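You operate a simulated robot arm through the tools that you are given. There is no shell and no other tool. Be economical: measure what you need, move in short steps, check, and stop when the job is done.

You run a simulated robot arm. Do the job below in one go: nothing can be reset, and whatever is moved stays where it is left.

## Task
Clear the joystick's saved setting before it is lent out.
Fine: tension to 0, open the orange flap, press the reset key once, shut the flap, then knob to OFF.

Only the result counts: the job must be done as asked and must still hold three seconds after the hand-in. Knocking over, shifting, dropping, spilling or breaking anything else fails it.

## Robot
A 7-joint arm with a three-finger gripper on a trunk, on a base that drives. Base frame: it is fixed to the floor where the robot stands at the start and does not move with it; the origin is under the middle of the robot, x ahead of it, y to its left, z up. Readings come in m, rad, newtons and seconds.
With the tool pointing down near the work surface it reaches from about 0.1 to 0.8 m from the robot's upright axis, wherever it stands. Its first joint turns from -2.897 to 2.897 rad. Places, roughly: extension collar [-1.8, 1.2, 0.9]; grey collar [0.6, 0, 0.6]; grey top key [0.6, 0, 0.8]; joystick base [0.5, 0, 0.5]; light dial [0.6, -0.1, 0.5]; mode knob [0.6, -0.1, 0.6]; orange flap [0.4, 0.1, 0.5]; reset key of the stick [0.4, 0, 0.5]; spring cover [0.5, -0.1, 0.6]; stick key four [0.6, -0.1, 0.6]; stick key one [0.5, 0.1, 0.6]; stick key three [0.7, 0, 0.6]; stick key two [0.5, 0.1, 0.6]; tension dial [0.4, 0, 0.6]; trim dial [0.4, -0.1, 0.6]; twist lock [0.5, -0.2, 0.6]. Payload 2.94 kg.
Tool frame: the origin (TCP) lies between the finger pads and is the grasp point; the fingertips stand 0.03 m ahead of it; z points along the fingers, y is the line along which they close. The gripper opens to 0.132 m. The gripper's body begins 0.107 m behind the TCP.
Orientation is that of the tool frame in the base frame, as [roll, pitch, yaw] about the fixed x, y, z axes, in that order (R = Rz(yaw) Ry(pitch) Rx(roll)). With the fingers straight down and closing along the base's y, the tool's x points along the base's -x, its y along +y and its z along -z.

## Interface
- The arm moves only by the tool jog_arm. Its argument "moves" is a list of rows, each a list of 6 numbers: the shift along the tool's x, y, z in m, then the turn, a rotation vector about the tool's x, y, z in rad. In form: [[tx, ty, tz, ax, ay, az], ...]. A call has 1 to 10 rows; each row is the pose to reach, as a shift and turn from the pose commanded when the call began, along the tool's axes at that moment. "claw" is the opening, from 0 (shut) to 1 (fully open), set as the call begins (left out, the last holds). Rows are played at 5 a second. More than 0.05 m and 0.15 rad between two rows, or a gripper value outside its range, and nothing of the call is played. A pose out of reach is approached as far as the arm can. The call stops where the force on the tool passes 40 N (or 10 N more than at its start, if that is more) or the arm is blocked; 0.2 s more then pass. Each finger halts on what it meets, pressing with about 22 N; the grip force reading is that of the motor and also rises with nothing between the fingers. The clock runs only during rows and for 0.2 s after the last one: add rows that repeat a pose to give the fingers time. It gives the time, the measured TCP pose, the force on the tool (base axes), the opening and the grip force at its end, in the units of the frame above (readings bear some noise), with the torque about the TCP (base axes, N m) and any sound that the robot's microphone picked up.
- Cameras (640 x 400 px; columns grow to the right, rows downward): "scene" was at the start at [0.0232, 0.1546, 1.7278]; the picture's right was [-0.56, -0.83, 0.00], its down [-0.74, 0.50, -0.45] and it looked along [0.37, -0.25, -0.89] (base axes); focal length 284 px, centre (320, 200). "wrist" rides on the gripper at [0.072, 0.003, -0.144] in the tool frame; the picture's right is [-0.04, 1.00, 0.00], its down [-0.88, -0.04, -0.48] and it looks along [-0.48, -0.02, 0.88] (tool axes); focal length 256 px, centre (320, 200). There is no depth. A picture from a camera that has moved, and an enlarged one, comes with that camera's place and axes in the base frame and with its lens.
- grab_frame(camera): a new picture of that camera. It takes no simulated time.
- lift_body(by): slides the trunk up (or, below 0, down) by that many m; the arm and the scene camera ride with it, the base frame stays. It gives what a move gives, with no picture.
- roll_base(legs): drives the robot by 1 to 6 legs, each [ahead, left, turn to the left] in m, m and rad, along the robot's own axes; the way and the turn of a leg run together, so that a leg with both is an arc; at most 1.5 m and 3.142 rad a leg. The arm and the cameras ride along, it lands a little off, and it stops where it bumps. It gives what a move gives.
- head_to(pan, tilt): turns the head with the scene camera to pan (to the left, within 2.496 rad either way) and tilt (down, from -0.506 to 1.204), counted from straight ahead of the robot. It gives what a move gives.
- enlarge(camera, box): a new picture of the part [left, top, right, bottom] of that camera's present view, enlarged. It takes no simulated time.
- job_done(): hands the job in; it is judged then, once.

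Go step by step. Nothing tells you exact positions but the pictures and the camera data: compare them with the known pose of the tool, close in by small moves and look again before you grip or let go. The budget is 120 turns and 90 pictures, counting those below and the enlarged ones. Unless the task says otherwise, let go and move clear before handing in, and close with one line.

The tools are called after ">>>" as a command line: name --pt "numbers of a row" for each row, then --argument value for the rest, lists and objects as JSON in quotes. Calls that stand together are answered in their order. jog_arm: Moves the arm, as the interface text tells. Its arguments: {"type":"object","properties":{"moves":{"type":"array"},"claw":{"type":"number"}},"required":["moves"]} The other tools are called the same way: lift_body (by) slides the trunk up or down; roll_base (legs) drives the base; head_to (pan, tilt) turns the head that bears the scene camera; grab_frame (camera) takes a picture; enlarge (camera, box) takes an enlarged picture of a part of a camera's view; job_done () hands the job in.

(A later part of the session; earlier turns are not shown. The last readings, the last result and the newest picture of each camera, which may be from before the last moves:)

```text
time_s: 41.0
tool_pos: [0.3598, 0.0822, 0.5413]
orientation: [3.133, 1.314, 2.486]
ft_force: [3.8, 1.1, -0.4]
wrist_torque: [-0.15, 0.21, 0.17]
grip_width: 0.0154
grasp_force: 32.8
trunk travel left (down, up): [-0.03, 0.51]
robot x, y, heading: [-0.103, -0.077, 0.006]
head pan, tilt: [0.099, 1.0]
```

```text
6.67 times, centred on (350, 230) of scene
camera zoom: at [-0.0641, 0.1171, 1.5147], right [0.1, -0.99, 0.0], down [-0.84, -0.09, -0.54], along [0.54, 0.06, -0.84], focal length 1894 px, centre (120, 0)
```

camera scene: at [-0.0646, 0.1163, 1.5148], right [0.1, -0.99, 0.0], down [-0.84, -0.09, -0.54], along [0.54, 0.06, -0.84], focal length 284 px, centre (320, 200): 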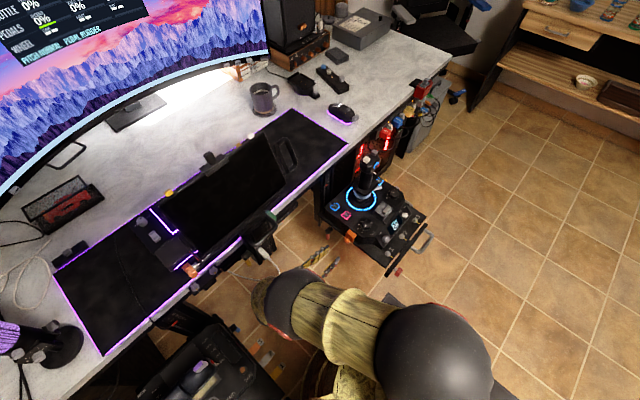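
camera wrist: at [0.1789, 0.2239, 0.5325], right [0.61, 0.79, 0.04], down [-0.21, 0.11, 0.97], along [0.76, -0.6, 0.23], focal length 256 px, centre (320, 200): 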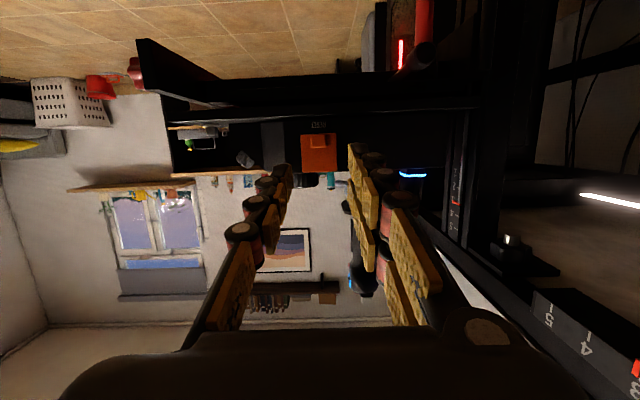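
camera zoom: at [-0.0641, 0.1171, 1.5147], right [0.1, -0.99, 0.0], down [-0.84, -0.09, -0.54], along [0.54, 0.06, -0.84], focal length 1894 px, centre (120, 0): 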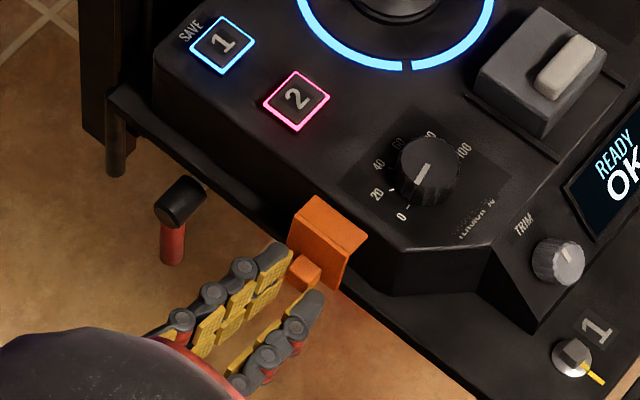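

Firm grip with no load. I'll swing it along the arc to about 48°.

>>> jog_arm --pt "-0.0056 0 -0.0048 0 0.14 0" --pt "-0.0118 0 -0.0086 0 0.28 0" --pt "-0.0184 0 -0.0116 0 0.42 0" --pt "-0.0255 0 -0.0137 0 0.56 0" --pt "-0.0328 0 -0.0148 0 0.7 0" --pt "-0.0402 0 -0.0148 0 0.84 0"

>>> enlarge --camera "wrist" --box '[240, 80, 400, 190]'

```text
time_s: 42.4
tool_pos: [0.358, 0.0807, 0.5855]
orientation: [3.135, 0.476, 2.493]
ft_force: [7.7, -7.8, 22.6]
wrist_torque: [-1.17, -1.28, 0.4]
grip_width: 0.0156
grasp_force: 41.6
trunk travel left (down, up): [-0.03, 0.51]
robot x, y, heading: [-0.1019, -0.0821, 0.007]
head pan, tilt: [0.099, 1.0]
```

```text
3.64 times, centred on (320, 135) of wrist
camera zoom: at [0.2576, 0.1623, 0.6804], right [0.63, 0.77, 0.02], down [0.43, -0.37, 0.82], along [0.65, -0.51, -0.57], focal length 931 px, centre (320, 436)
```

zoom: 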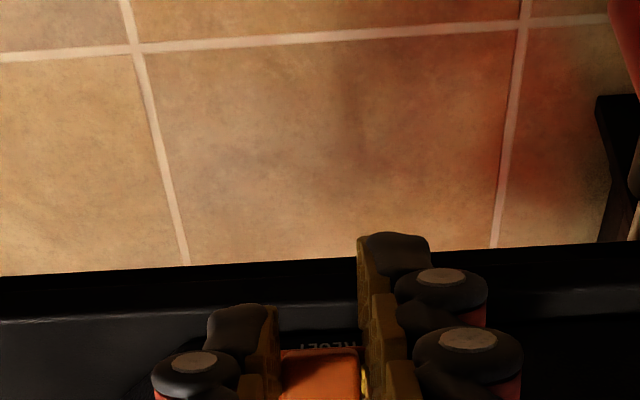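

The lid is following. I'll continue the arc another 48° with less tool rotation to ease the wrist torque.

>>> jog_arm --pt "-0.0057 0 -0.0043 0 0.07 0" --pt "-0.0117 0 -0.0077 0 0.17 0" --pt "-0.0184 0 -0.0103 0 0.28 0" --pt "-0.0253 0 -0.0119 0 0.39 0" --pt "-0.0323 0 -0.0125 0 0.5 0" --pt "-0.0393 0 -0.0121 0 0.6 0"

>>> enlarge --camera "wrist" --box '[240, 80, 400, 190]'

>>> enlarge --camera "scene" --box '[300, 190, 400, 270]'

```text
time_s: 43.1
tool_pos: [0.3632, 0.0783, 0.5991]
orientation: [3.141, 0.235, 2.498]
ft_force: [-11.4, 1.7, 14.6]
wrist_torque: [-0.51, -0.25, 0.38]
grip_width: 0.0152
grasp_force: 41.8
trunk travel left (down, up): [-0.03, 0.51]
robot x, y, heading: [-0.1026, -0.08, 0.006]
head pan, tilt: [0.099, 1.0]
stopped in row 3: the force on the tool passed its limit at 42 N (the readings are from after the stop); the commanded pose is now the measured one
```

```text
3.64 times, centred on (320, 135) of wrist
camera zoom: at [0.2836, 0.1431, 0.7226], right [0.63, 0.77, 0.01], down [0.57, -0.48, 0.67], along [0.52, -0.42, -0.74], focal length 931 px, centre (320, 436)
```

zoom: 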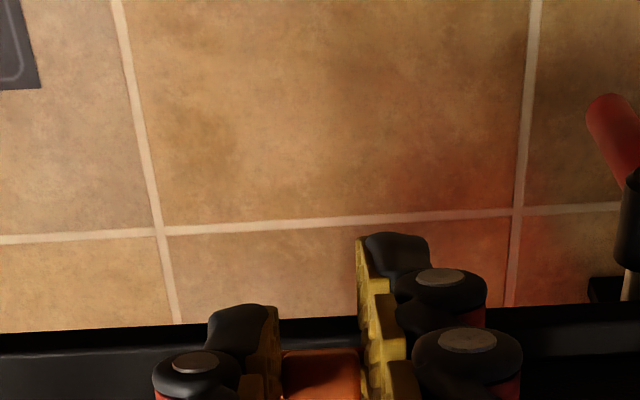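

```text
5.00 times, centred on (350, 230) of scene
camera zoom: at [-0.0664, 0.1172, 1.5147], right [0.11, -0.99, 0.0], down [-0.84, -0.09, -0.54], along [0.54, 0.06, -0.84], focal length 1421 px, centre (170, 50)
```

zoom: 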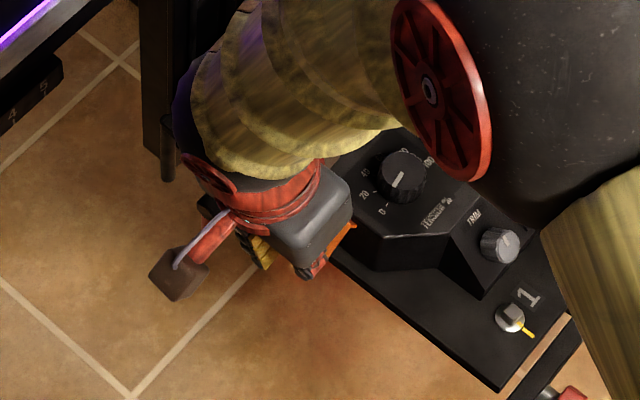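

The lid is about two-thirds up. I'll continue with a slightly wider radius, since the force shows it pulling outward.

>>> jog_arm --pt "-0.0044 0 -0.0054 0 0.1 0" --pt "-0.0106 0 -0.0087 0 0.22 0" --pt "-0.0171 0 -0.011 0 0.35 0" --pt "-0.0239 0 -0.0124 0 0.47 0"

>>> enlarge --camera "wrist" --box '[240, 80, 400, 190]'

>>> enlarge --camera "scene" --box '[300, 190, 400, 270]'

```text
time_s: 44.1
tool_pos: [0.3801, 0.0671, 0.6188]
orientation: [-3.141, -0.237, 2.498]
ft_force: [-9.3, 6.3, 24.5]
wrist_torque: [-0.13, -0.35, 0.37]
grip_width: 0.0155
grasp_force: 41.9
trunk travel left (down, up): [-0.03, 0.51]
robot x, y, heading: [-0.1013, -0.0778, 0.004]
head pan, tilt: [0.099, 1.0]
```

```text
3.64 times, centred on (320, 135) of wrist
camera zoom: at [0.3535, 0.0905, 0.7747], right [0.63, 0.77, -0.01], down [0.75, -0.61, 0.26], along [0.19, -0.17, -0.97], focal length 931 px, centre (320, 436)
```

zoom: 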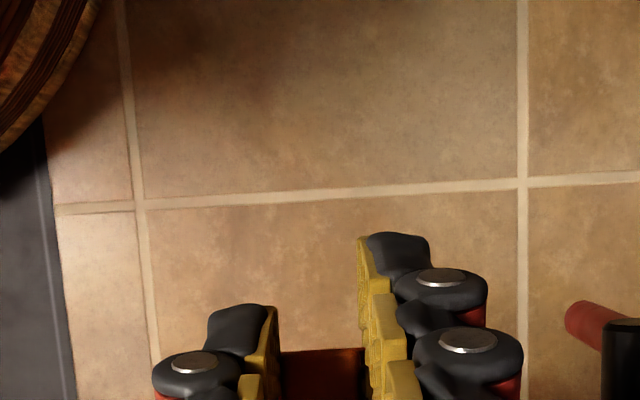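

```text
5.00 times, centred on (350, 230) of scene
camera zoom: at [-0.067, 0.1173, 1.5148], right [0.11, -0.99, 0.0], down [-0.84, -0.09, -0.54], along [0.54, 0.06, -0.84], focal length 1421 px, centre (170, 50)
```

zoom: 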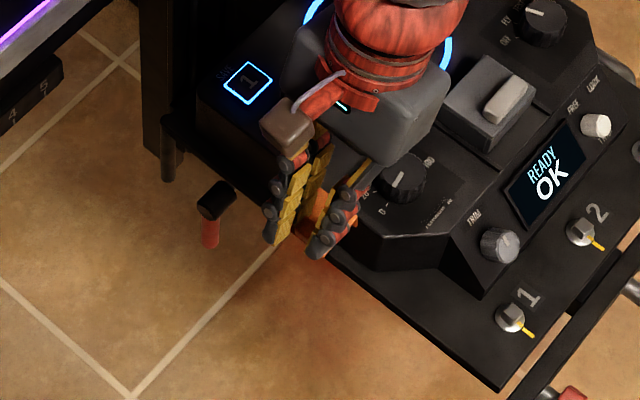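

It's open about 100°. I'll nudge slightly further, then release and watch whether it stays.

>>> jog_arm --pt "-0.0068 0 -0.0038 0 0.03 0" --pt "-0.0141 0 -0.0066 0 0.06 0"

>>> jog_arm --pt "0 0 0 0 0 0" --pt "0 0 0 0 0 0" --pt "0 0 -0.02 0 0 0" --pt "0 0 -0.05 0 0 0" --pt "0 0 -0.08 0 0 0" --claw 0.35

>>> enlarge --camera "wrist" --box '[240, 100, 400, 210]'

>>> enlarge --camera "scene" --box '[300, 190, 400, 270]'

```text
time_s: 44.5
tool_pos: [0.3801, 0.0649, 0.6188]
orientation: [-3.141, -0.257, 2.5]
ft_force: [-6.5, -0.4, 14.5]
wrist_torque: [-0.21, -0.23, 0.45]
grip_width: 0.0155
grasp_force: 41.2
trunk travel left (down, up): [-0.03, 0.51]
robot x, y, heading: [-0.1017, -0.0794, 0.006]
head pan, tilt: [0.099, 1.0]
stopped in row 1: the force on the tool passed its limit at 43 N (the readings are from after the stop); the commanded pose is now the measured one
```

```text
time_s: 45.7
tool_pos: [0.3975, 0.052, 0.6978]
orientation: [-3.137, -0.257, 2.497]
ft_force: [0.2, -0.1, -0.5]
wrist_torque: [-0.01, 0.03, 0.02]
grip_width: 0.046
grasp_force: 0.0
trunk travel left (down, up): [-0.03, 0.51]
robot x, y, heading: [-0.103, -0.0779, 0.005]
head pan, tilt: [0.099, 1.0]
```

```text
3.64 times, centred on (320, 155) of wrist
camera zoom: at [0.3734, 0.0754, 0.8539], right [0.63, 0.77, -0.01], down [0.75, -0.61, 0.24], along [0.17, -0.16, -0.97], focal length 931 px, centre (320, 364)
```

zoom: 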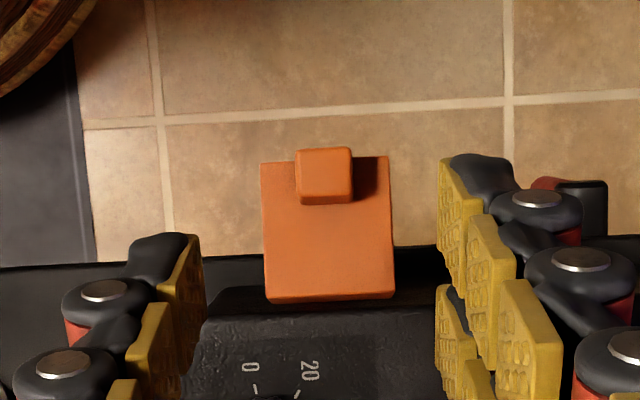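

```text
5.00 times, centred on (350, 230) of scene
camera zoom: at [-0.0648, 0.1172, 1.5147], right [0.11, -0.99, 0.0], down [-0.84, -0.09, -0.54], along [0.54, 0.06, -0.84], focal length 1421 px, centre (170, 50)
```

zoom: 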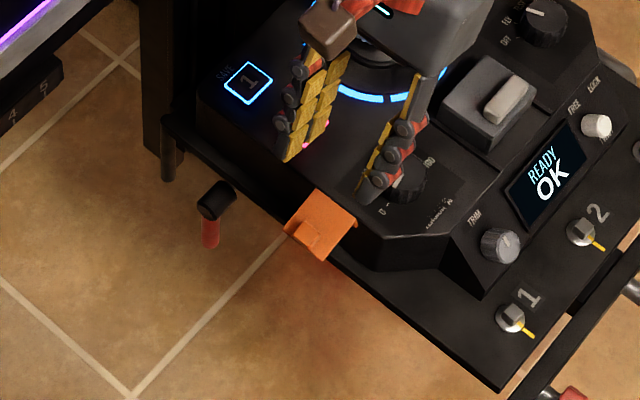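

The flap stays open by itself. Next I'll bring the hand around outside, tilt it horizontal below the lid, and look into the recess.

>>> jog_arm --pt "0.0159 0 0.005 0 -0.116 0" --pt "0.0319 0 0.01 0 -0.232 0" --pt "0.0478 0 0.015 0 -0.348 0" --pt "0.0638 0 0.02 0 -0.464 0" --pt "0.0797 0 0.025 0 -0.58 0" --pt "0.0956 0 0.03 0 -0.696 0" --pt "0.1116 0 0.035 0 -0.812 0" --pt "0.1275 0 0.04 0 -0.928 0" --pt "0.1435 0 0.045 0 -1.044 0" --pt "0.1594 0 0.0501 0 -1.157 0" --claw 0.0

>>> jog_arm --pt "0.0158 0 0.019 0 -0.11 0" --pt "0.0316 0 0.0379 0 -0.22 0" --pt "0.0474 0 0.0569 0 -0.33 0" --pt "0.0632 0 0.0758 0 -0.44 0" --pt "0.079 0 0.0948 0 -0.55 0" --pt "0.0948 0 0.1137 0 -0.67 0"

>>> grab_frame --camera "wrist"

```text
time_s: 47.9
tool_pos: [0.2652, 0.1547, 0.6888]
orientation: [-3.14, 0.903, 2.5]
ft_force: [0.6, -0.4, 0.3]
wrist_torque: [0.03, 0.05, -0.01]
grip_width: 0.0
grasp_force: 21.6
trunk travel left (down, up): [-0.03, 0.51]
robot x, y, heading: [-0.1013, -0.0783, 0.004]
head pan, tilt: [0.099, 1.0]
```

```text
time_s: 49.3
tool_pos: [0.2903, 0.1386, 0.5442]
orientation: [-0.486, 1.57, -1.129]
ft_force: [0.3, 0.3, 1.2]
wrist_torque: [0.05, 0.09, -0.03]
grip_width: 0.0
grasp_force: 22.2
trunk travel left (down, up): [-0.03, 0.51]
robot x, y, heading: [-0.1004, -0.0798, 0.005]
head pan, tilt: [0.099, 1.0]
```

```text
46 pictures are left
camera wrist: at [0.1777, 0.2276, 0.4713], right [0.6, 0.8, 0.04], down [-0.4, 0.26, 0.88], along [0.69, -0.54, 0.48], focal length 256 px, centre (320, 200)
```

wrist: 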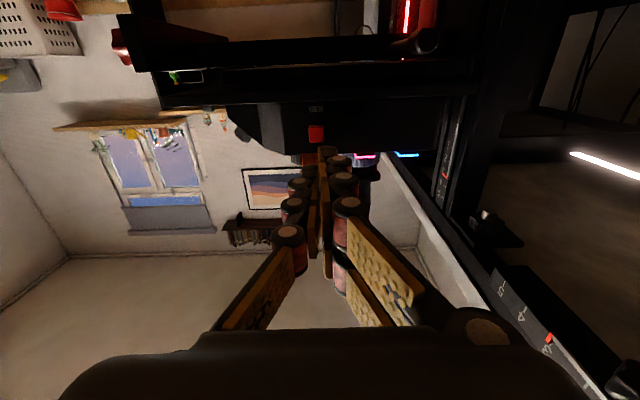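

>>> enlarge --camera "wrist" --box '[280, 95, 360, 165]'

>>> enlarge --camera "scene" --box '[300, 190, 400, 270]'

```text
5.71 times, centred on (320, 130) of wrist
camera zoom: at [0.1777, 0.2276, 0.4713], right [0.6, 0.8, 0.04], down [-0.4, 0.26, 0.88], along [0.69, -0.54, 0.48], focal length 1463 px, centre (320, 600)
```

zoom: 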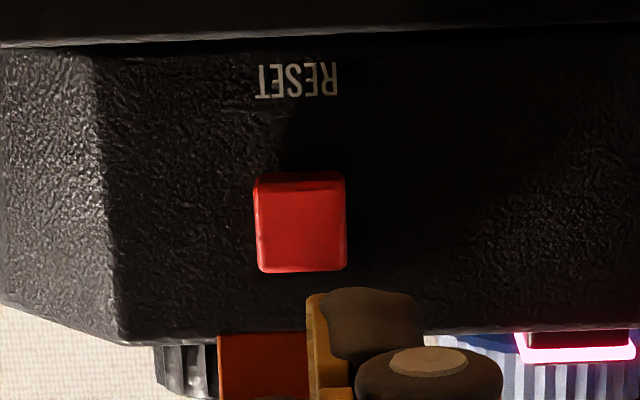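

```text
5.00 times, centred on (350, 230) of scene
camera zoom: at [-0.0655, 0.1168, 1.5148], right [0.11, -0.99, 0.0], down [-0.84, -0.09, -0.54], along [0.54, 0.06, -0.84], focal length 1421 px, centre (170, 50)
```

zoom: 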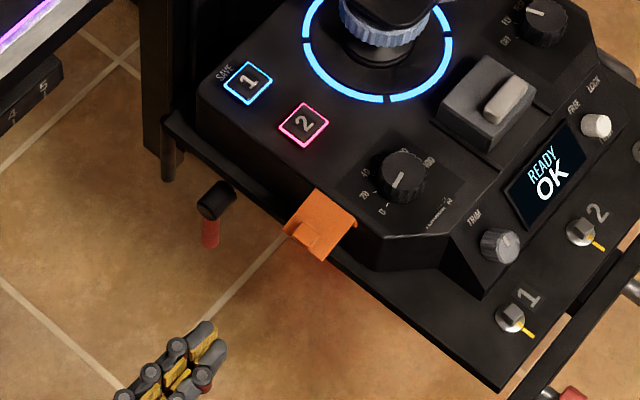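

The red reset key is exposed at v≈0.282, z≈0.545, right ahead of the closed fingertips. I'll approach to about 15 mm short of it.

>>> jog_arm --pt "0 -0.001 0.035 0 0 0" --pt "0 -0.002 0.07 0 0 0" --pt "0 -0.003 0.1 0 0 0"

>>> enlarge --camera "wrist" --box '[270, 70, 370, 165]'

>>> enlarge --camera "scene" --box '[300, 190, 400, 270]'

```text
time_s: 50.1
tool_pos: [0.3663, 0.0715, 0.5432]
orientation: [-1.559, 1.57, -2.203]
ft_force: [-0.8, 0.3, 0.6]
wrist_torque: [0.02, -0.02, 0.01]
grip_width: 0.0
grasp_force: 22.3
trunk travel left (down, up): [-0.03, 0.51]
robot x, y, heading: [-0.1001, -0.0773, 0.01]
head pan, tilt: [0.099, 1.0]
```

```text
4.21 times, centred on (320, 118) of wrist
camera zoom: at [0.2539, 0.1611, 0.4695], right [0.6, 0.8, 0.04], down [-0.4, 0.26, 0.88], along [0.69, -0.54, 0.48], focal length 1078 px, centre (320, 547)
```

zoom: 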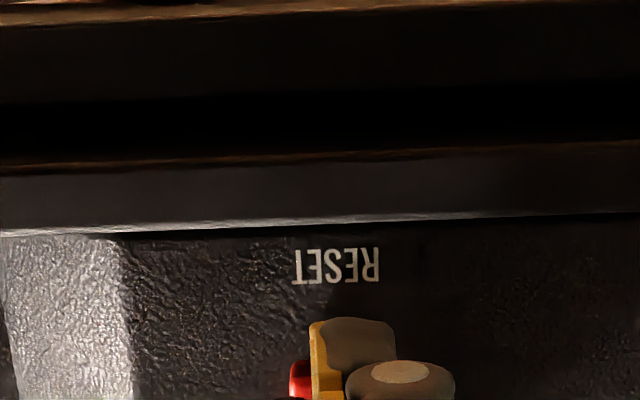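

```text
5.00 times, centred on (350, 230) of scene
camera zoom: at [-0.0655, 0.1177, 1.5147], right [0.11, -0.99, 0.0], down [-0.84, -0.09, -0.54], along [0.54, 0.06, -0.84], focal length 1421 px, centre (170, 50)
```

zoom: 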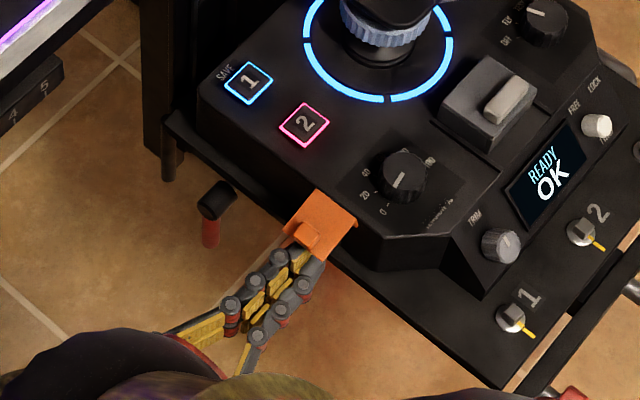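

The fingertips are nearly centered on the key. I'll shift 2 mm and push in slowly.

>>> jog_arm --pt "0 0.002 0.004 0 0 0" --pt "0 0.002 0.008 0 0 0" --pt "0 0.002 0.011 0 0 0" --pt "0 0.002 0.014 0 0 0"

```text
time_s: 51.1
tool_pos: [0.3804, 0.0656, 0.5427]
orientation: [-1.688, 1.567, -2.331]
ft_force: [-0.1, 0.9, -0.2]
wrist_torque: [0.0, -0.03, 0.0]
grip_width: 0.0
grasp_force: 22.4
trunk travel left (down, up): [-0.03, 0.51]
robot x, y, heading: [-0.1048, -0.0814, 0.006]
head pan, tilt: [0.099, 1.0]
```

>>> jog_arm --pt "0 0 0.002 0 0 0" --pt "0 0 0.004 0 0 0" --pt "0 0 0.006 0 0 0"

```text
time_s: 51.9
tool_pos: [0.3855, 0.0628, 0.5416]
orientation: [-1.622, 1.568, -2.266]
ft_force: [-1.2, 0.5, 0.4]
wrist_torque: [0.0, -0.04, -0.02]
grip_width: 0.0061
grasp_force: 28.3
trunk travel left (down, up): [-0.03, 0.51]
robot x, y, heading: [-0.1069, -0.0769, 0.008]
head pan, tilt: [0.099, 1.0]
heard: click
```

A click was heard. I'll check the display before doing anything more.

>>> enlarge --camera "scene" --box '[300, 190, 400, 270]'

>>> enlarge --camera "wrist" --box '[270, 70, 370, 165]'

```text
5.00 times, centred on (350, 230) of scene
camera zoom: at [-0.0652, 0.1174, 1.5147], right [0.11, -0.99, 0.0], down [-0.84, -0.09, -0.54], along [0.54, 0.06, -0.84], focal length 1421 px, centre (170, 50)
```

zoom: 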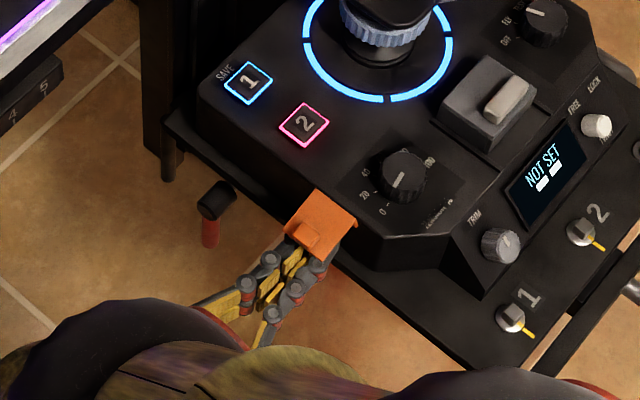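

```text
4.21 times, centred on (320, 118) of wrist
camera zoom: at [0.2718, 0.151, 0.47], right [0.6, 0.8, 0.04], down [-0.4, 0.26, 0.88], along [0.69, -0.54, 0.48], focal length 1078 px, centre (320, 547)
```

zoom: 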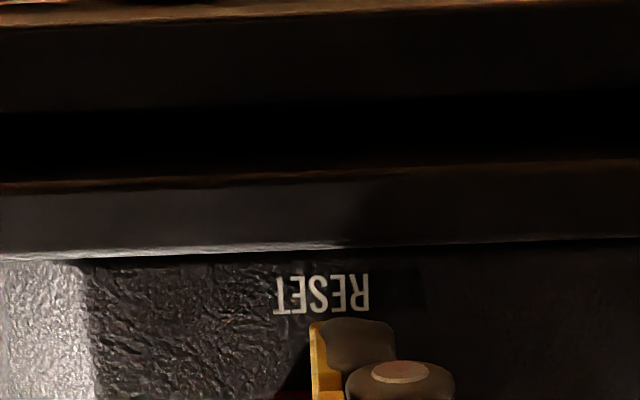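

The display now reads "NOT SET", so the reset is registered. I'll retreat straight out, then go above the open lid.

>>> jog_arm --pt "0 0 -0.03 0 0 0" --pt "0 0 -0.065 0 0 0" --pt "0 0 -0.1 0 0 0" --pt "-0.035 0 -0.1 0 0 0" --pt "-0.068 0 -0.1 0 0 0"

>>> enlarge --camera "scene" --box '[300, 190, 400, 270]'

>>> grab_frame --camera "wrist"

```text
time_s: 53.1
tool_pos: [0.3028, 0.1222, 0.6119]
orientation: [-1.559, 1.568, -2.202]
ft_force: [-1.0, -0.7, 0.2]
wrist_torque: [-0.02, -0.02, 0.0]
grip_width: 0.0002
grasp_force: 28.7
trunk travel left (down, up): [-0.03, 0.51]
robot x, y, heading: [-0.1037, -0.0791, 0.01]
head pan, tilt: [0.099, 1.0]
```

```text
5.00 times, centred on (350, 230) of scene
camera zoom: at [-0.065, 0.1178, 1.5146], right [0.11, -0.99, 0.0], down [-0.84, -0.09, -0.54], along [0.54, 0.06, -0.84], focal length 1421 px, centre (170, 50)
```

zoom: 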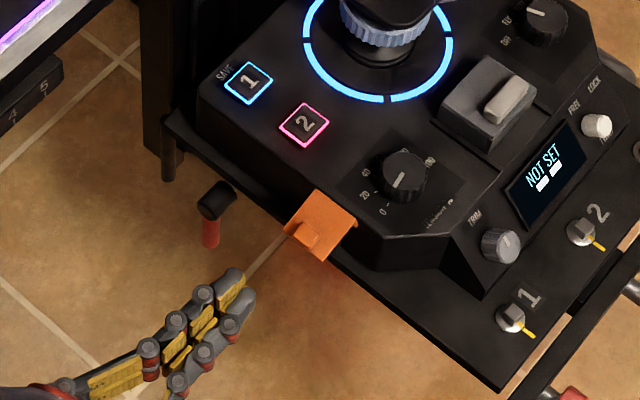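

```text
38 pictures are left
camera wrist: at [0.1904, 0.2119, 0.538], right [0.6, 0.8, 0.04], down [-0.4, 0.26, 0.88], along [0.69, -0.54, 0.48], focal length 256 px, centre (320, 200)
```

wrist: 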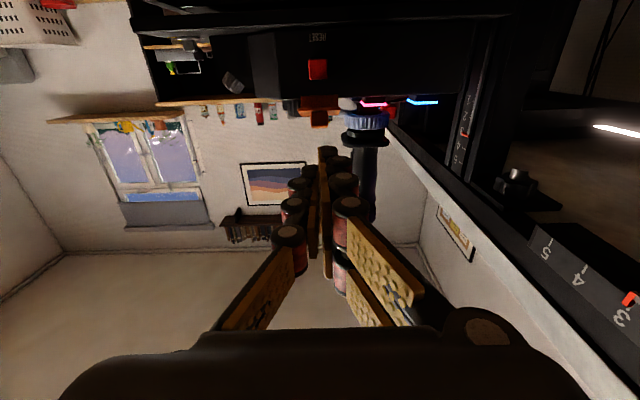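

The lid is still open. I'll move the closed fingers over the tab and press it down along its arc.

>>> jog_arm --pt "0 0.002 0.035 0 0 0" --pt "0 0.005 0.065 0 0 0" --pt "0.015 0.005 0.065 0 0 0" --pt "0.03 0.005 0.065 0 0 0" --pt "0.04 0.005 0.065 0 0 0" --pt "0.05 0.005 0.065 0 0 0" --pt "0.058 0.005 0.065 0 0 0"

>>> enlarge --camera "scene" --box '[300, 190, 400, 270]'

```text
time_s: 54.7
tool_pos: [0.3593, 0.0872, 0.5515]
orientation: [-1.641, 1.57, -2.282]
ft_force: [-0.3, -0.7, 0.0]
wrist_torque: [0.02, 0.0, 0.0]
grip_width: 0.0
grasp_force: 28.3
trunk travel left (down, up): [-0.03, 0.51]
robot x, y, heading: [-0.1034, -0.0826, 0.007]
head pan, tilt: [0.099, 1.0]
```

```text
5.00 times, centred on (350, 230) of scene
camera zoom: at [-0.0651, 0.1173, 1.5147], right [0.11, -0.99, 0.0], down [-0.84, -0.09, -0.54], along [0.54, 0.06, -0.84], focal length 1421 px, centre (170, 50)
```

zoom: 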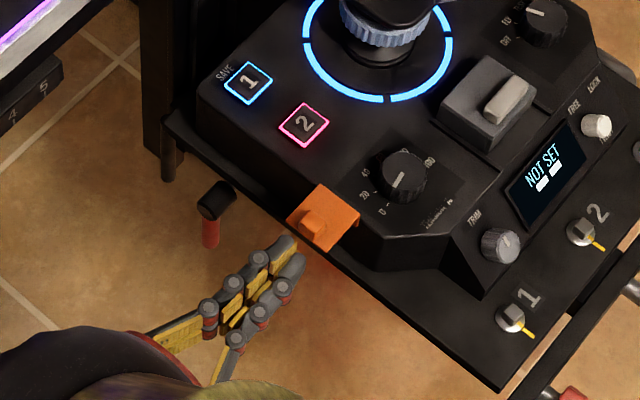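

The fingertips pushed the lid wider open instead of riding over it. I'll retreat, turn the tool vertical, and press down on the tab from above.

>>> jog_arm --pt "0 0 -0.045 0 0 0" --pt "0 0 -0.09 0 0 0" --pt "-0.02 0 -0.09 0 0.14 0" --pt "-0.04 0 -0.09 0 0.28 0" --pt "-0.06 0 -0.09 0 0.42 0" --pt "-0.08 0 -0.09 0 0.56 0" --pt "-0.1 0 -0.09 0 0.7 0" --pt "-0.12 0 -0.09 0 0.84 0" --pt "-0.135 0 -0.09 0 0.98 0" --pt "-0.15 0 -0.09 0 1.12 0"

>>> enlarge --camera "wrist" --box '[260, 130, 400, 230]'

```text
time_s: 56.9
tool_pos: [0.2879, 0.1409, 0.7053]
orientation: [-3.14, 0.446, 2.499]
ft_force: [-0.1, 0.2, 0.8]
wrist_torque: [-0.05, -0.01, 0.04]
grip_width: 0.0001
grasp_force: 28.2
trunk travel left (down, up): [-0.03, 0.51]
robot x, y, heading: [-0.1048, -0.0799, 0.008]
head pan, tilt: [0.099, 1.0]
```

```text
4.00 times, centred on (330, 180) of wrist
camera zoom: at [0.1873, 0.2204, 0.8024], right [0.63, 0.78, 0.02], down [0.45, -0.38, 0.81], along [0.64, -0.5, -0.59], focal length 1024 px, centre (280, 280)
```

zoom: 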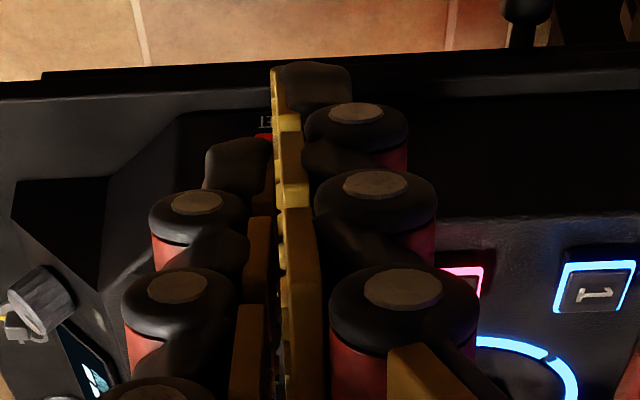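

>>> enlarge --camera "scene" --box '[330, 205, 390, 250]'

```text
8.89 times, centred on (360, 228) of scene
camera zoom: at [-0.0652, 0.1175, 1.5147], right [0.11, -0.99, 0.0], down [-0.84, -0.09, -0.54], along [0.54, 0.06, -0.84], focal length 2526 px, centre (-36, -44)
```

zoom: 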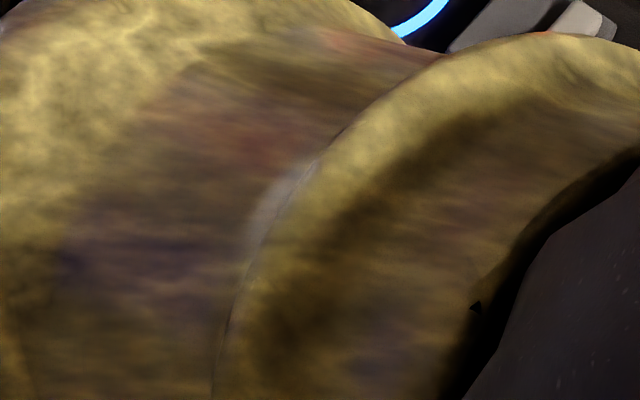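

I estimate the lid at about 130° with the tab tip near u=0.268, z=0.60. I'll go vertical just behind the tab, then sweep it outward.

>>> jog_arm --pt "-0.0221 -0.0008 0.0205 0 0.089 0" --pt "-0.0442 -0.0016 0.0411 0 0.178 0" --pt "-0.0663 -0.0024 0.0616 0 0.268 0" --pt "-0.0884 -0.0032 0.0822 0 0.357 0" --pt "-0.1105 -0.004 0.1027 0 0.446 0"

>>> enlarge --camera "wrist" --box '[250, 130, 390, 230]'

>>> enlarge --camera "scene" --box '[310, 190, 400, 260]'

```text
time_s: 58.1
tool_pos: [0.3967, 0.0506, 0.6583]
orientation: [-3.14, 0.005, 2.5]
ft_force: [-0.3, -0.7, 0.8]
wrist_torque: [-0.07, -0.01, -0.04]
grip_width: 0.0
grasp_force: 28.5
trunk travel left (down, up): [-0.03, 0.51]
robot x, y, heading: [-0.1072, -0.0738, 0.008]
head pan, tilt: [0.099, 1.0]
```

```text
4.00 times, centred on (320, 180) of wrist
camera zoom: at [0.3418, 0.0969, 0.8017], right [0.63, 0.77, 0.0], down [0.68, -0.56, 0.48], along [0.37, -0.31, -0.88], focal length 1024 px, centre (320, 280)
```

zoom: 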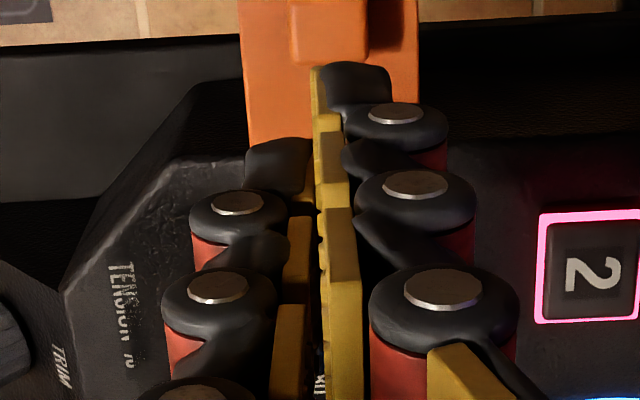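

```text
5.71 times, centred on (355, 225) of scene
camera zoom: at [-0.0655, 0.1176, 1.5147], right [0.11, -0.99, 0.0], down [-0.84, -0.09, -0.54], along [0.54, 0.06, -0.84], focal length 1624 px, centre (120, 57)
```

zoom: 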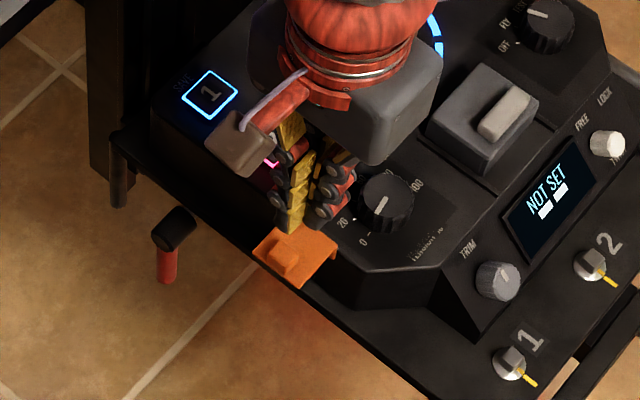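

The tab tip is near u=0.271, just in front of the fingertips. I'll lower behind it and sweep outward.

>>> jog_arm --pt "-0.005 0 0.02 0 0 0" --pt "-0.005 0 0.045 0 0 0" --pt "0.008 0 0.045 0 0 0" --pt "0.02 0 0.045 0 0 0" --pt "0.032 0 0.045 0 0 0" --pt "0.042 0 0.045 0 0 0"

>>> enlarge --camera "scene" --box '[310, 190, 400, 260]'

>>> enlarge --camera "wrist" --box '[250, 110, 390, 210]'

```text
time_s: 59.5
tool_pos: [0.3664, 0.0749, 0.6127]
orientation: [-3.14, 0.005, 2.498]
ft_force: [0.1, 0.2, 0.0]
wrist_torque: [0.02, 0.0, 0.01]
grip_width: 0.0002
grasp_force: 28.7
trunk travel left (down, up): [-0.03, 0.51]
robot x, y, heading: [-0.1067, -0.0791, 0.008]
head pan, tilt: [0.099, 1.0]
```

```text
5.71 times, centred on (355, 225) of scene
camera zoom: at [-0.0648, 0.1171, 1.5147], right [0.11, -0.99, 0.0], down [-0.84, -0.09, -0.54], along [0.54, 0.06, -0.84], focal length 1624 px, centre (120, 57)
```

zoom: 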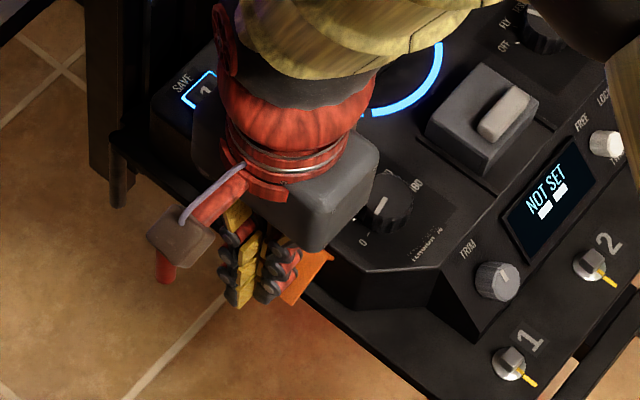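

```text
4.00 times, centred on (320, 160) of wrist
camera zoom: at [0.3112, 0.1219, 0.7559], right [0.63, 0.77, 0.0], down [0.68, -0.56, 0.48], along [0.37, -0.31, -0.88], focal length 1024 px, centre (320, 360)
```

zoom: 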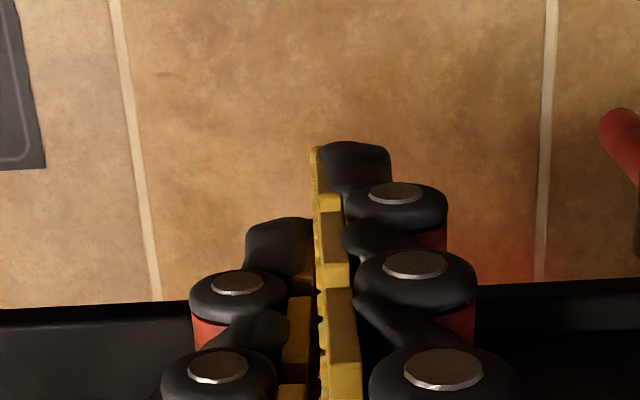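

The lid is now about horizontal beneath the fingertips. I'll press straight down to swing it most of the way shut.

>>> jog_arm --pt "0 0 0.01 0 0 0" --pt "0 0 0.02 0 0 0" --pt "0 0 0.03 0 0 0" --pt "0 0 0.038 0 0 0"

>>> enlarge --camera "scene" --box '[310, 190, 400, 260]'

```text
time_s: 60.5
tool_pos: [0.3666, 0.0764, 0.5754]
orientation: [-3.139, 0.006, 2.499]
ft_force: [0.4, -0.3, 0.4]
wrist_torque: [-0.01, -0.01, -0.02]
grip_width: 0.0
grasp_force: 28.6
trunk travel left (down, up): [-0.03, 0.51]
robot x, y, heading: [-0.1038, -0.0793, 0.006]
head pan, tilt: [0.099, 1.0]
```

```text
5.71 times, centred on (355, 225) of scene
camera zoom: at [-0.065, 0.1172, 1.5147], right [0.11, -0.99, 0.0], down [-0.84, -0.09, -0.54], along [0.54, 0.06, -0.84], focal length 1624 px, centre (120, 57)
```

zoom: 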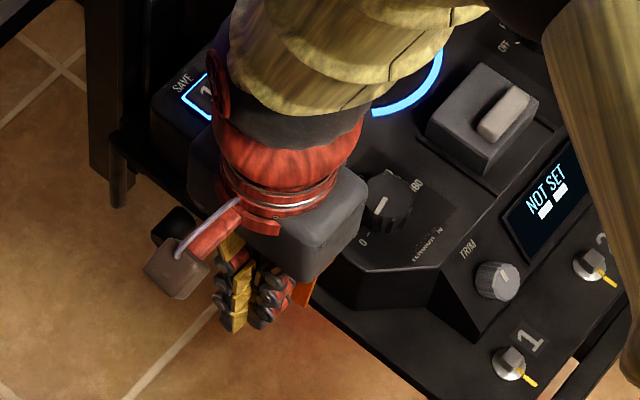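

I'll back out while tilting up to see how far it closed.

>>> jog_arm --pt "0.012 0 0.001 0 -0.1445 0" --pt "0.022 0 0.002 0 -0.289 0" --pt "0.032 0 0.004 0 -0.4335 0" --pt "0.042 0 0.005 0 -0.578 0" --pt "0.051 0 0.006 0 -0.7225 0" --pt "0.06 0 0.007 0 -0.867 0" --pt "0.068 0 0.008 0 -1.0115 0" --pt "0.075 0 0.009 0 -1.156 0" --pt "0.082 0 0.01 0 -1.3 0"

>>> enlarge --camera "wrist" --box '[260, 100, 380, 190]'

>>> enlarge --camera "scene" --box '[310, 190, 400, 260]'

```text
time_s: 62.5
tool_pos: [0.3004, 0.127, 0.5648]
orientation: [-3.14, 1.308, 2.5]
ft_force: [0.1, 0.7, 0.1]
wrist_torque: [0.04, 0.03, 0.01]
grip_width: 0.0
grasp_force: 28.7
trunk travel left (down, up): [-0.03, 0.51]
robot x, y, heading: [-0.1037, -0.0805, 0.005]
head pan, tilt: [0.099, 1.0]
```

```text
4.44 times, centred on (320, 145) of wrist
camera zoom: at [0.1769, 0.2238, 0.5322], right [0.61, 0.79, 0.04], down [-0.21, 0.11, 0.97], along [0.77, -0.6, 0.23], focal length 1138 px, centre (320, 444)
```

zoom: 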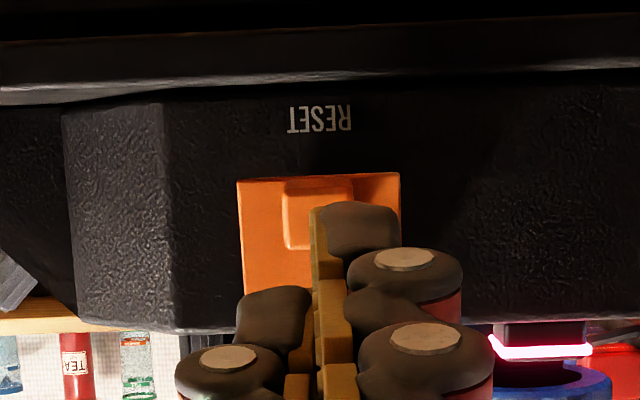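

```text
5.71 times, centred on (355, 225) of scene
camera zoom: at [-0.0651, 0.1168, 1.5148], right [0.11, -0.99, 0.0], down [-0.84, -0.09, -0.54], along [0.54, 0.06, -0.84], focal length 1624 px, centre (120, 57)
```

zoom: 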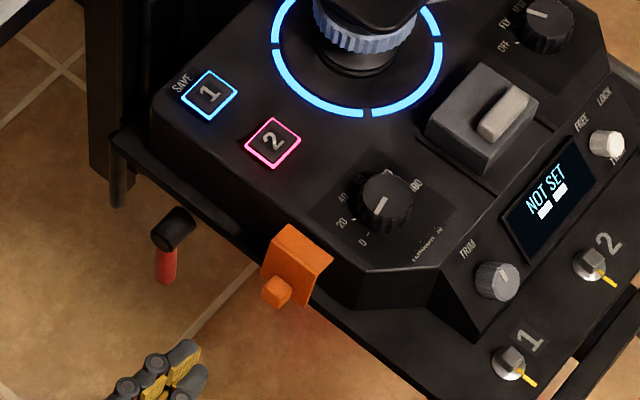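

The lid is nearly down, still open roughly 30°. I'll push the tab inward with the closed fingertips.

>>> jog_arm --pt "0 0 0.0243 0 0 0" --pt "-0.0006 0 0.0485 0 0 0" --pt "0.0005 0 0.06 0 0 0" --pt "0.0014 0 0.0718 0 0 0" --pt "0.0005 0 0.077 0 0 0" --pt "-0.0003 0 0.0815 0 0 0"

>>> enlarge --camera "scene" --box '[310, 190, 400, 260]'

```text
time_s: 63.9
tool_pos: [0.3629, 0.0793, 0.544]
orientation: [-3.133, 1.304, 2.509]
ft_force: [-12.0, 8.0, 1.6]
wrist_torque: [0.01, -0.04, -0.03]
grip_width: 0.006
grasp_force: 28.6
trunk travel left (down, up): [-0.03, 0.51]
robot x, y, heading: [-0.1016, -0.0791, 0.009]
head pan, tilt: [0.099, 1.0]
```

```text
5.71 times, centred on (355, 225) of scene
camera zoom: at [-0.0659, 0.1178, 1.5147], right [0.11, -0.99, 0.0], down [-0.84, -0.09, -0.54], along [0.54, 0.06, -0.84], focal length 1624 px, centre (120, 57)
```

zoom: 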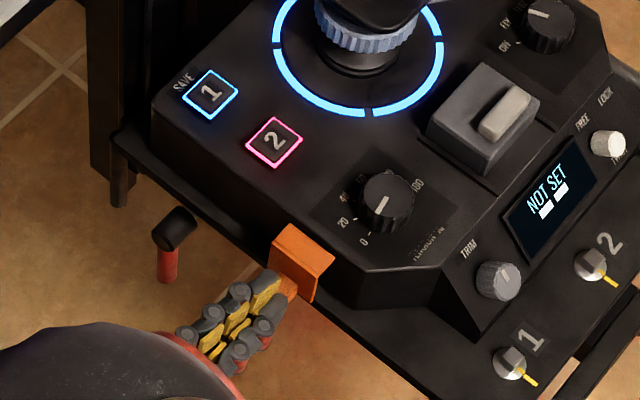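

>>> jog_arm --pt "0 0 0.002 0 0 0" --pt "0 0 0.003 0 0 0"

>>> jog_arm --pt "0 0 -0.035 0 0 0" --pt "0 0 -0.08 0 0 0"

>>> enlarge --camera "wrist" --box '[260, 100, 380, 190]'

>>> enlarge --camera "scene" --box '[310, 190, 400, 260]'

```text
time_s: 64.3
tool_pos: [0.362, 0.0797, 0.5437]
orientation: [-3.131, 1.304, 2.511]
ft_force: [-15.1, 5.4, 8.4]
wrist_torque: [-0.13, -0.16, -0.12]
grip_width: 0.0062
grasp_force: 28.7
trunk travel left (down, up): [-0.03, 0.51]
robot x, y, heading: [-0.1021, -0.0796, 0.011]
head pan, tilt: [0.099, 1.0]
stopped in row 2: the force on the tool passed its limit at 43 N (the readings are from after the stop); the commanded pose is now the measured one
```

```text
time_s: 65.0
tool_pos: [0.3003, 0.1265, 0.5635]
orientation: [-3.127, 1.301, 2.517]
ft_force: [-0.7, -0.3, 0.2]
wrist_torque: [0.01, -0.03, -0.01]
grip_width: 0.0
grasp_force: 28.9
trunk travel left (down, up): [-0.03, 0.51]
robot x, y, heading: [-0.1035, -0.0804, 0.008]
head pan, tilt: [0.099, 1.0]
```

```text
4.44 times, centred on (320, 145) of wrist
camera zoom: at [0.176, 0.2235, 0.5314], right [0.61, 0.79, 0.04], down [-0.2, 0.11, 0.97], along [0.77, -0.6, 0.23], focal length 1138 px, centre (320, 444)
```

zoom: 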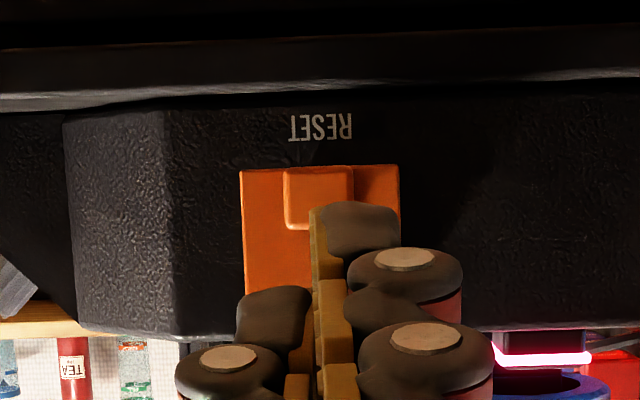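

```text
5.71 times, centred on (355, 225) of scene
camera zoom: at [-0.0649, 0.1173, 1.5147], right [0.11, -0.99, 0.0], down [-0.84, -0.09, -0.54], along [0.54, 0.06, -0.84], focal length 1624 px, centre (120, 57)
```

zoom: 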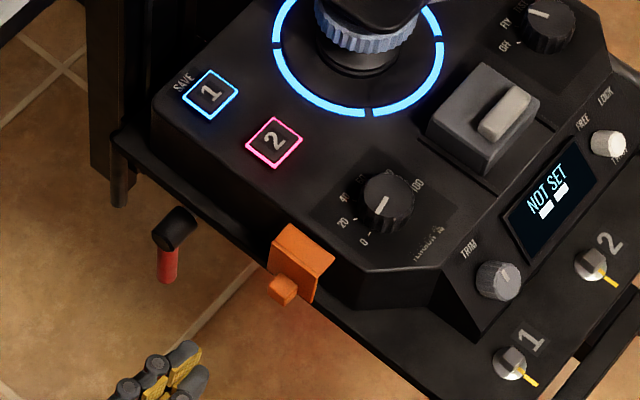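

The flap's outline matches the earlier closed picture and it resists further pushing, so it is shut. Next I'll raise the hand and level it, then head for the mode knob.

>>> jog_arm --pt "-0.0231 0 -0.0064 0 0.13 0" --pt "-0.0462 0 -0.0128 0 0.26 0" --pt "-0.0693 0 -0.0192 0 0.39 0" --pt "-0.0924 0 -0.0256 0 0.52 0" --pt "-0.1155 0 -0.032 0 0.65 0" --pt "-0.1386 0 -0.0384 0 0.78 0" --pt "-0.1617 0 -0.0448 0 0.91 0" --pt "-0.1848 0 -0.0512 0 1.04 0" --pt "-0.2079 0 -0.0576 0 1.17 0" --pt "-0.231 0 -0.064 0 1.3 0"

>>> enlarge --camera "scene" --box '[330, 140, 440, 220]'

```text
time_s: 67.2
tool_pos: [0.303, 0.128, 0.8046]
orientation: [-3.138, 0.003, 2.501]
ft_force: [-0.9, 0.2, -0.2]
wrist_torque: [-0.02, -0.02, -0.02]
grip_width: 0.0
grasp_force: 28.5
trunk travel left (down, up): [-0.03, 0.51]
robot x, y, heading: [-0.1071, -0.0803, 0.007]
head pan, tilt: [0.099, 1.0]
```

```text
5.00 times, centred on (385, 180) of scene
camera zoom: at [-0.0659, 0.1176, 1.5147], right [0.11, -0.99, 0.0], down [-0.84, -0.09, -0.54], along [0.54, 0.06, -0.84], focal length 1421 px, centre (-5, 300)
```

zoom: 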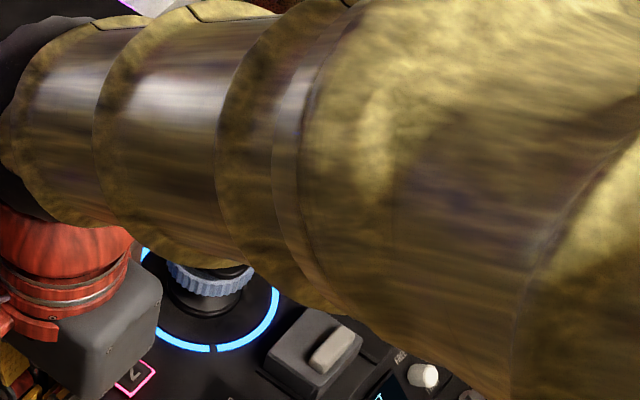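

Now I'll cross over at height toward the mode knob, turning the yaw back to natural.

>>> jog_arm --pt "-0.035 -0.0114 0.0025 0 0 -0.08" --pt "-0.07 -0.0228 0.005 0 0 -0.16" --pt "-0.105 -0.0341 0.0075 0 0 -0.24" --pt "-0.14 -0.0455 0.01 0 0 -0.32" --pt "-0.175 -0.0569 0.0125 0 0 -0.4" --pt "-0.21 -0.0683 0.015 0 0 -0.48" --pt "-0.245 -0.0796 0.0175 0 0 -0.56" --pt "-0.2796 -0.091 0.02 0 0 -0.64" --claw 0.35

>>> grab_frame --camera "wrist"

>>> enlarge --camera "wrist" --box '[250, 180, 390, 280]'

```text
time_s: 69.0
tool_pos: [0.4726, -0.111, 0.7819]
orientation: [-3.135, 0.0, -3.141]
ft_force: [-1.3, 0.2, 0.7]
wrist_torque: [-0.02, -0.01, 0.03]
grip_width: 0.0462
grasp_force: 0.1
trunk travel left (down, up): [-0.03, 0.51]
robot x, y, heading: [-0.1041, -0.0813, 0.007]
head pan, tilt: [0.099, 1.0]
```

```text
23 pictures are left
camera wrist: at [0.4001, -0.1066, 0.9253], right [0.04, 1.0, 0.0], down [0.88, -0.04, 0.48], along [0.48, -0.02, -0.88], focal length 256 px, centre (320, 200)
```

wrist: 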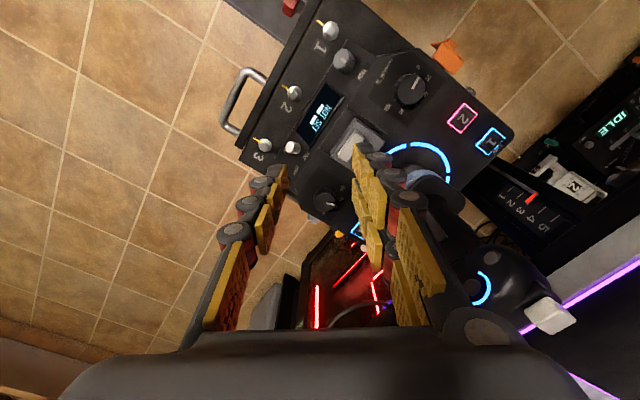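

```text
4.00 times, centred on (320, 230) of wrist
camera zoom: at [0.4001, -0.1066, 0.9253], right [0.04, 1.0, 0.0], down [0.88, -0.04, 0.48], along [0.48, -0.02, -0.88], focal length 1024 px, centre (320, 80)
```

zoom: 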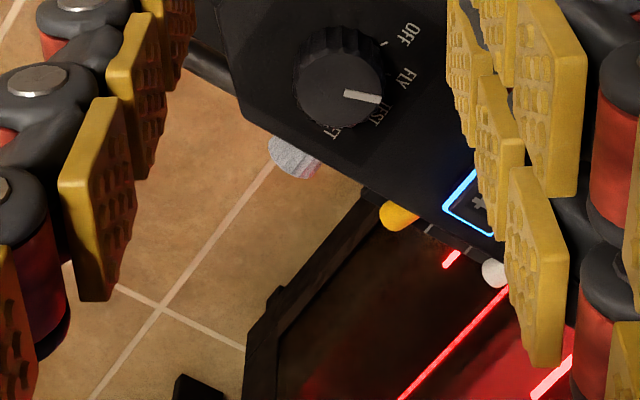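

The knob has OFF, FLY, TEST and SET positions, and the pointer is at FLY, so OFF is about 38° counterclockwise. I'll move above the knob with a yaw that keeps the hand clear of the stick.

>>> jog_arm --pt "-0.005 0 0 0 0 -0.14" --pt "-0.01 0 0 0 0 -0.28" --pt "-0.015 0 0 0 0 -0.42" --pt "-0.025 0 0 0 0 -0.56" --pt "-0.05 0.001 0 0 0 -0.7" --pt "-0.08 0.002 0.02 0 0 -0.84" --pt "-0.1094 0.003 0.04 0 0 -0.84" --pt "-0.1094 0.003 0.08 0 0 -0.84"

>>> enlarge --camera "wrist" --box '[240, 110, 400, 220]'

```text
time_s: 70.8
tool_pos: [0.5809, -0.1119, 0.7046]
orientation: [-3.139, 0.0, -2.3]
ft_force: [-0.5, -0.7, 0.4]
wrist_torque: [-0.02, -0.02, -0.01]
grip_width: 0.0466
grasp_force: 0.1
trunk travel left (down, up): [-0.03, 0.51]
robot x, y, heading: [-0.1057, -0.0782, 0.01]
head pan, tilt: [0.099, 1.0]
```

```text
3.64 times, centred on (320, 165) of wrist
camera zoom: at [0.5313, -0.1629, 0.8483], right [-0.72, 0.7, 0.0], down [0.61, 0.63, 0.47], along [0.33, 0.34, -0.88], focal length 931 px, centre (320, 327)
```

zoom: 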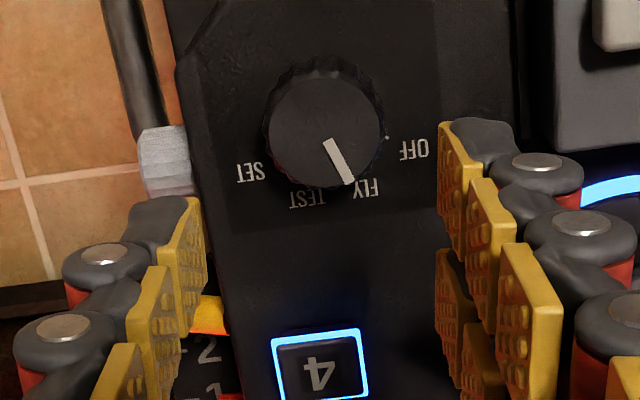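

The knob is centered between the fingers. I'll descend and grip.

>>> jog_arm --pt "-0.0034 0.0013 0.03 0 0 0" --pt "-0.0034 0.0013 0.06 0 0 0" --pt "-0.0034 0.0013 0.088 0 0 0"

>>> jog_arm --pt "0 0 0 0 0 0" --pt "0 0 0 0 0 0" --pt "0 0 0 0 0 0" --pt "0 0 0 0 0 0" --claw 0.15

>>> enlarge --camera "wrist" --box '[240, 110, 400, 220]'

```text
time_s: 71.5
tool_pos: [0.5816, -0.1095, 0.6148]
orientation: [-3.138, -0.002, -2.302]
ft_force: [0.0, 0.9, 0.2]
wrist_torque: [0.0, 0.01, 0.01]
grip_width: 0.0461
grasp_force: 0.0
trunk travel left (down, up): [-0.03, 0.51]
robot x, y, heading: [-0.1057, -0.0794, 0.004]
head pan, tilt: [0.099, 1.0]
```

```text
time_s: 72.5
tool_pos: [0.5824, -0.1101, 0.6162]
orientation: [-3.138, -0.003, -2.303]
ft_force: [6.5, -4.9, -5.4]
wrist_torque: [-0.03, -0.55, 0.0]
grip_width: 0.0327
grasp_force: 44.8
trunk travel left (down, up): [-0.03, 0.51]
robot x, y, heading: [-0.103, -0.0813, 0.008]
head pan, tilt: [0.099, 1.0]
```

```text
3.64 times, centred on (320, 165) of wrist
camera zoom: at [0.5323, -0.161, 0.7591], right [-0.71, 0.7, 0.0], down [0.61, 0.63, 0.47], along [0.33, 0.34, -0.88], focal length 931 px, centre (320, 327)
```

zoom: 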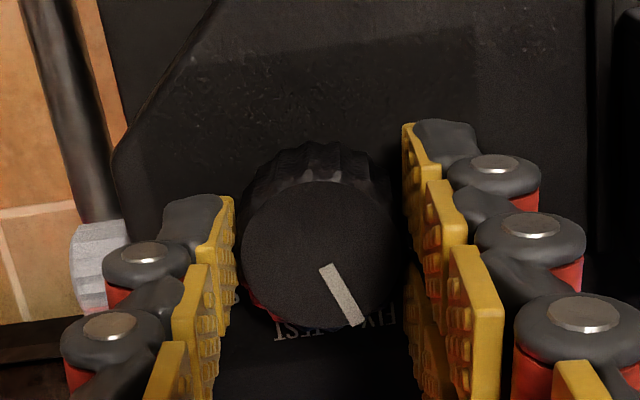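

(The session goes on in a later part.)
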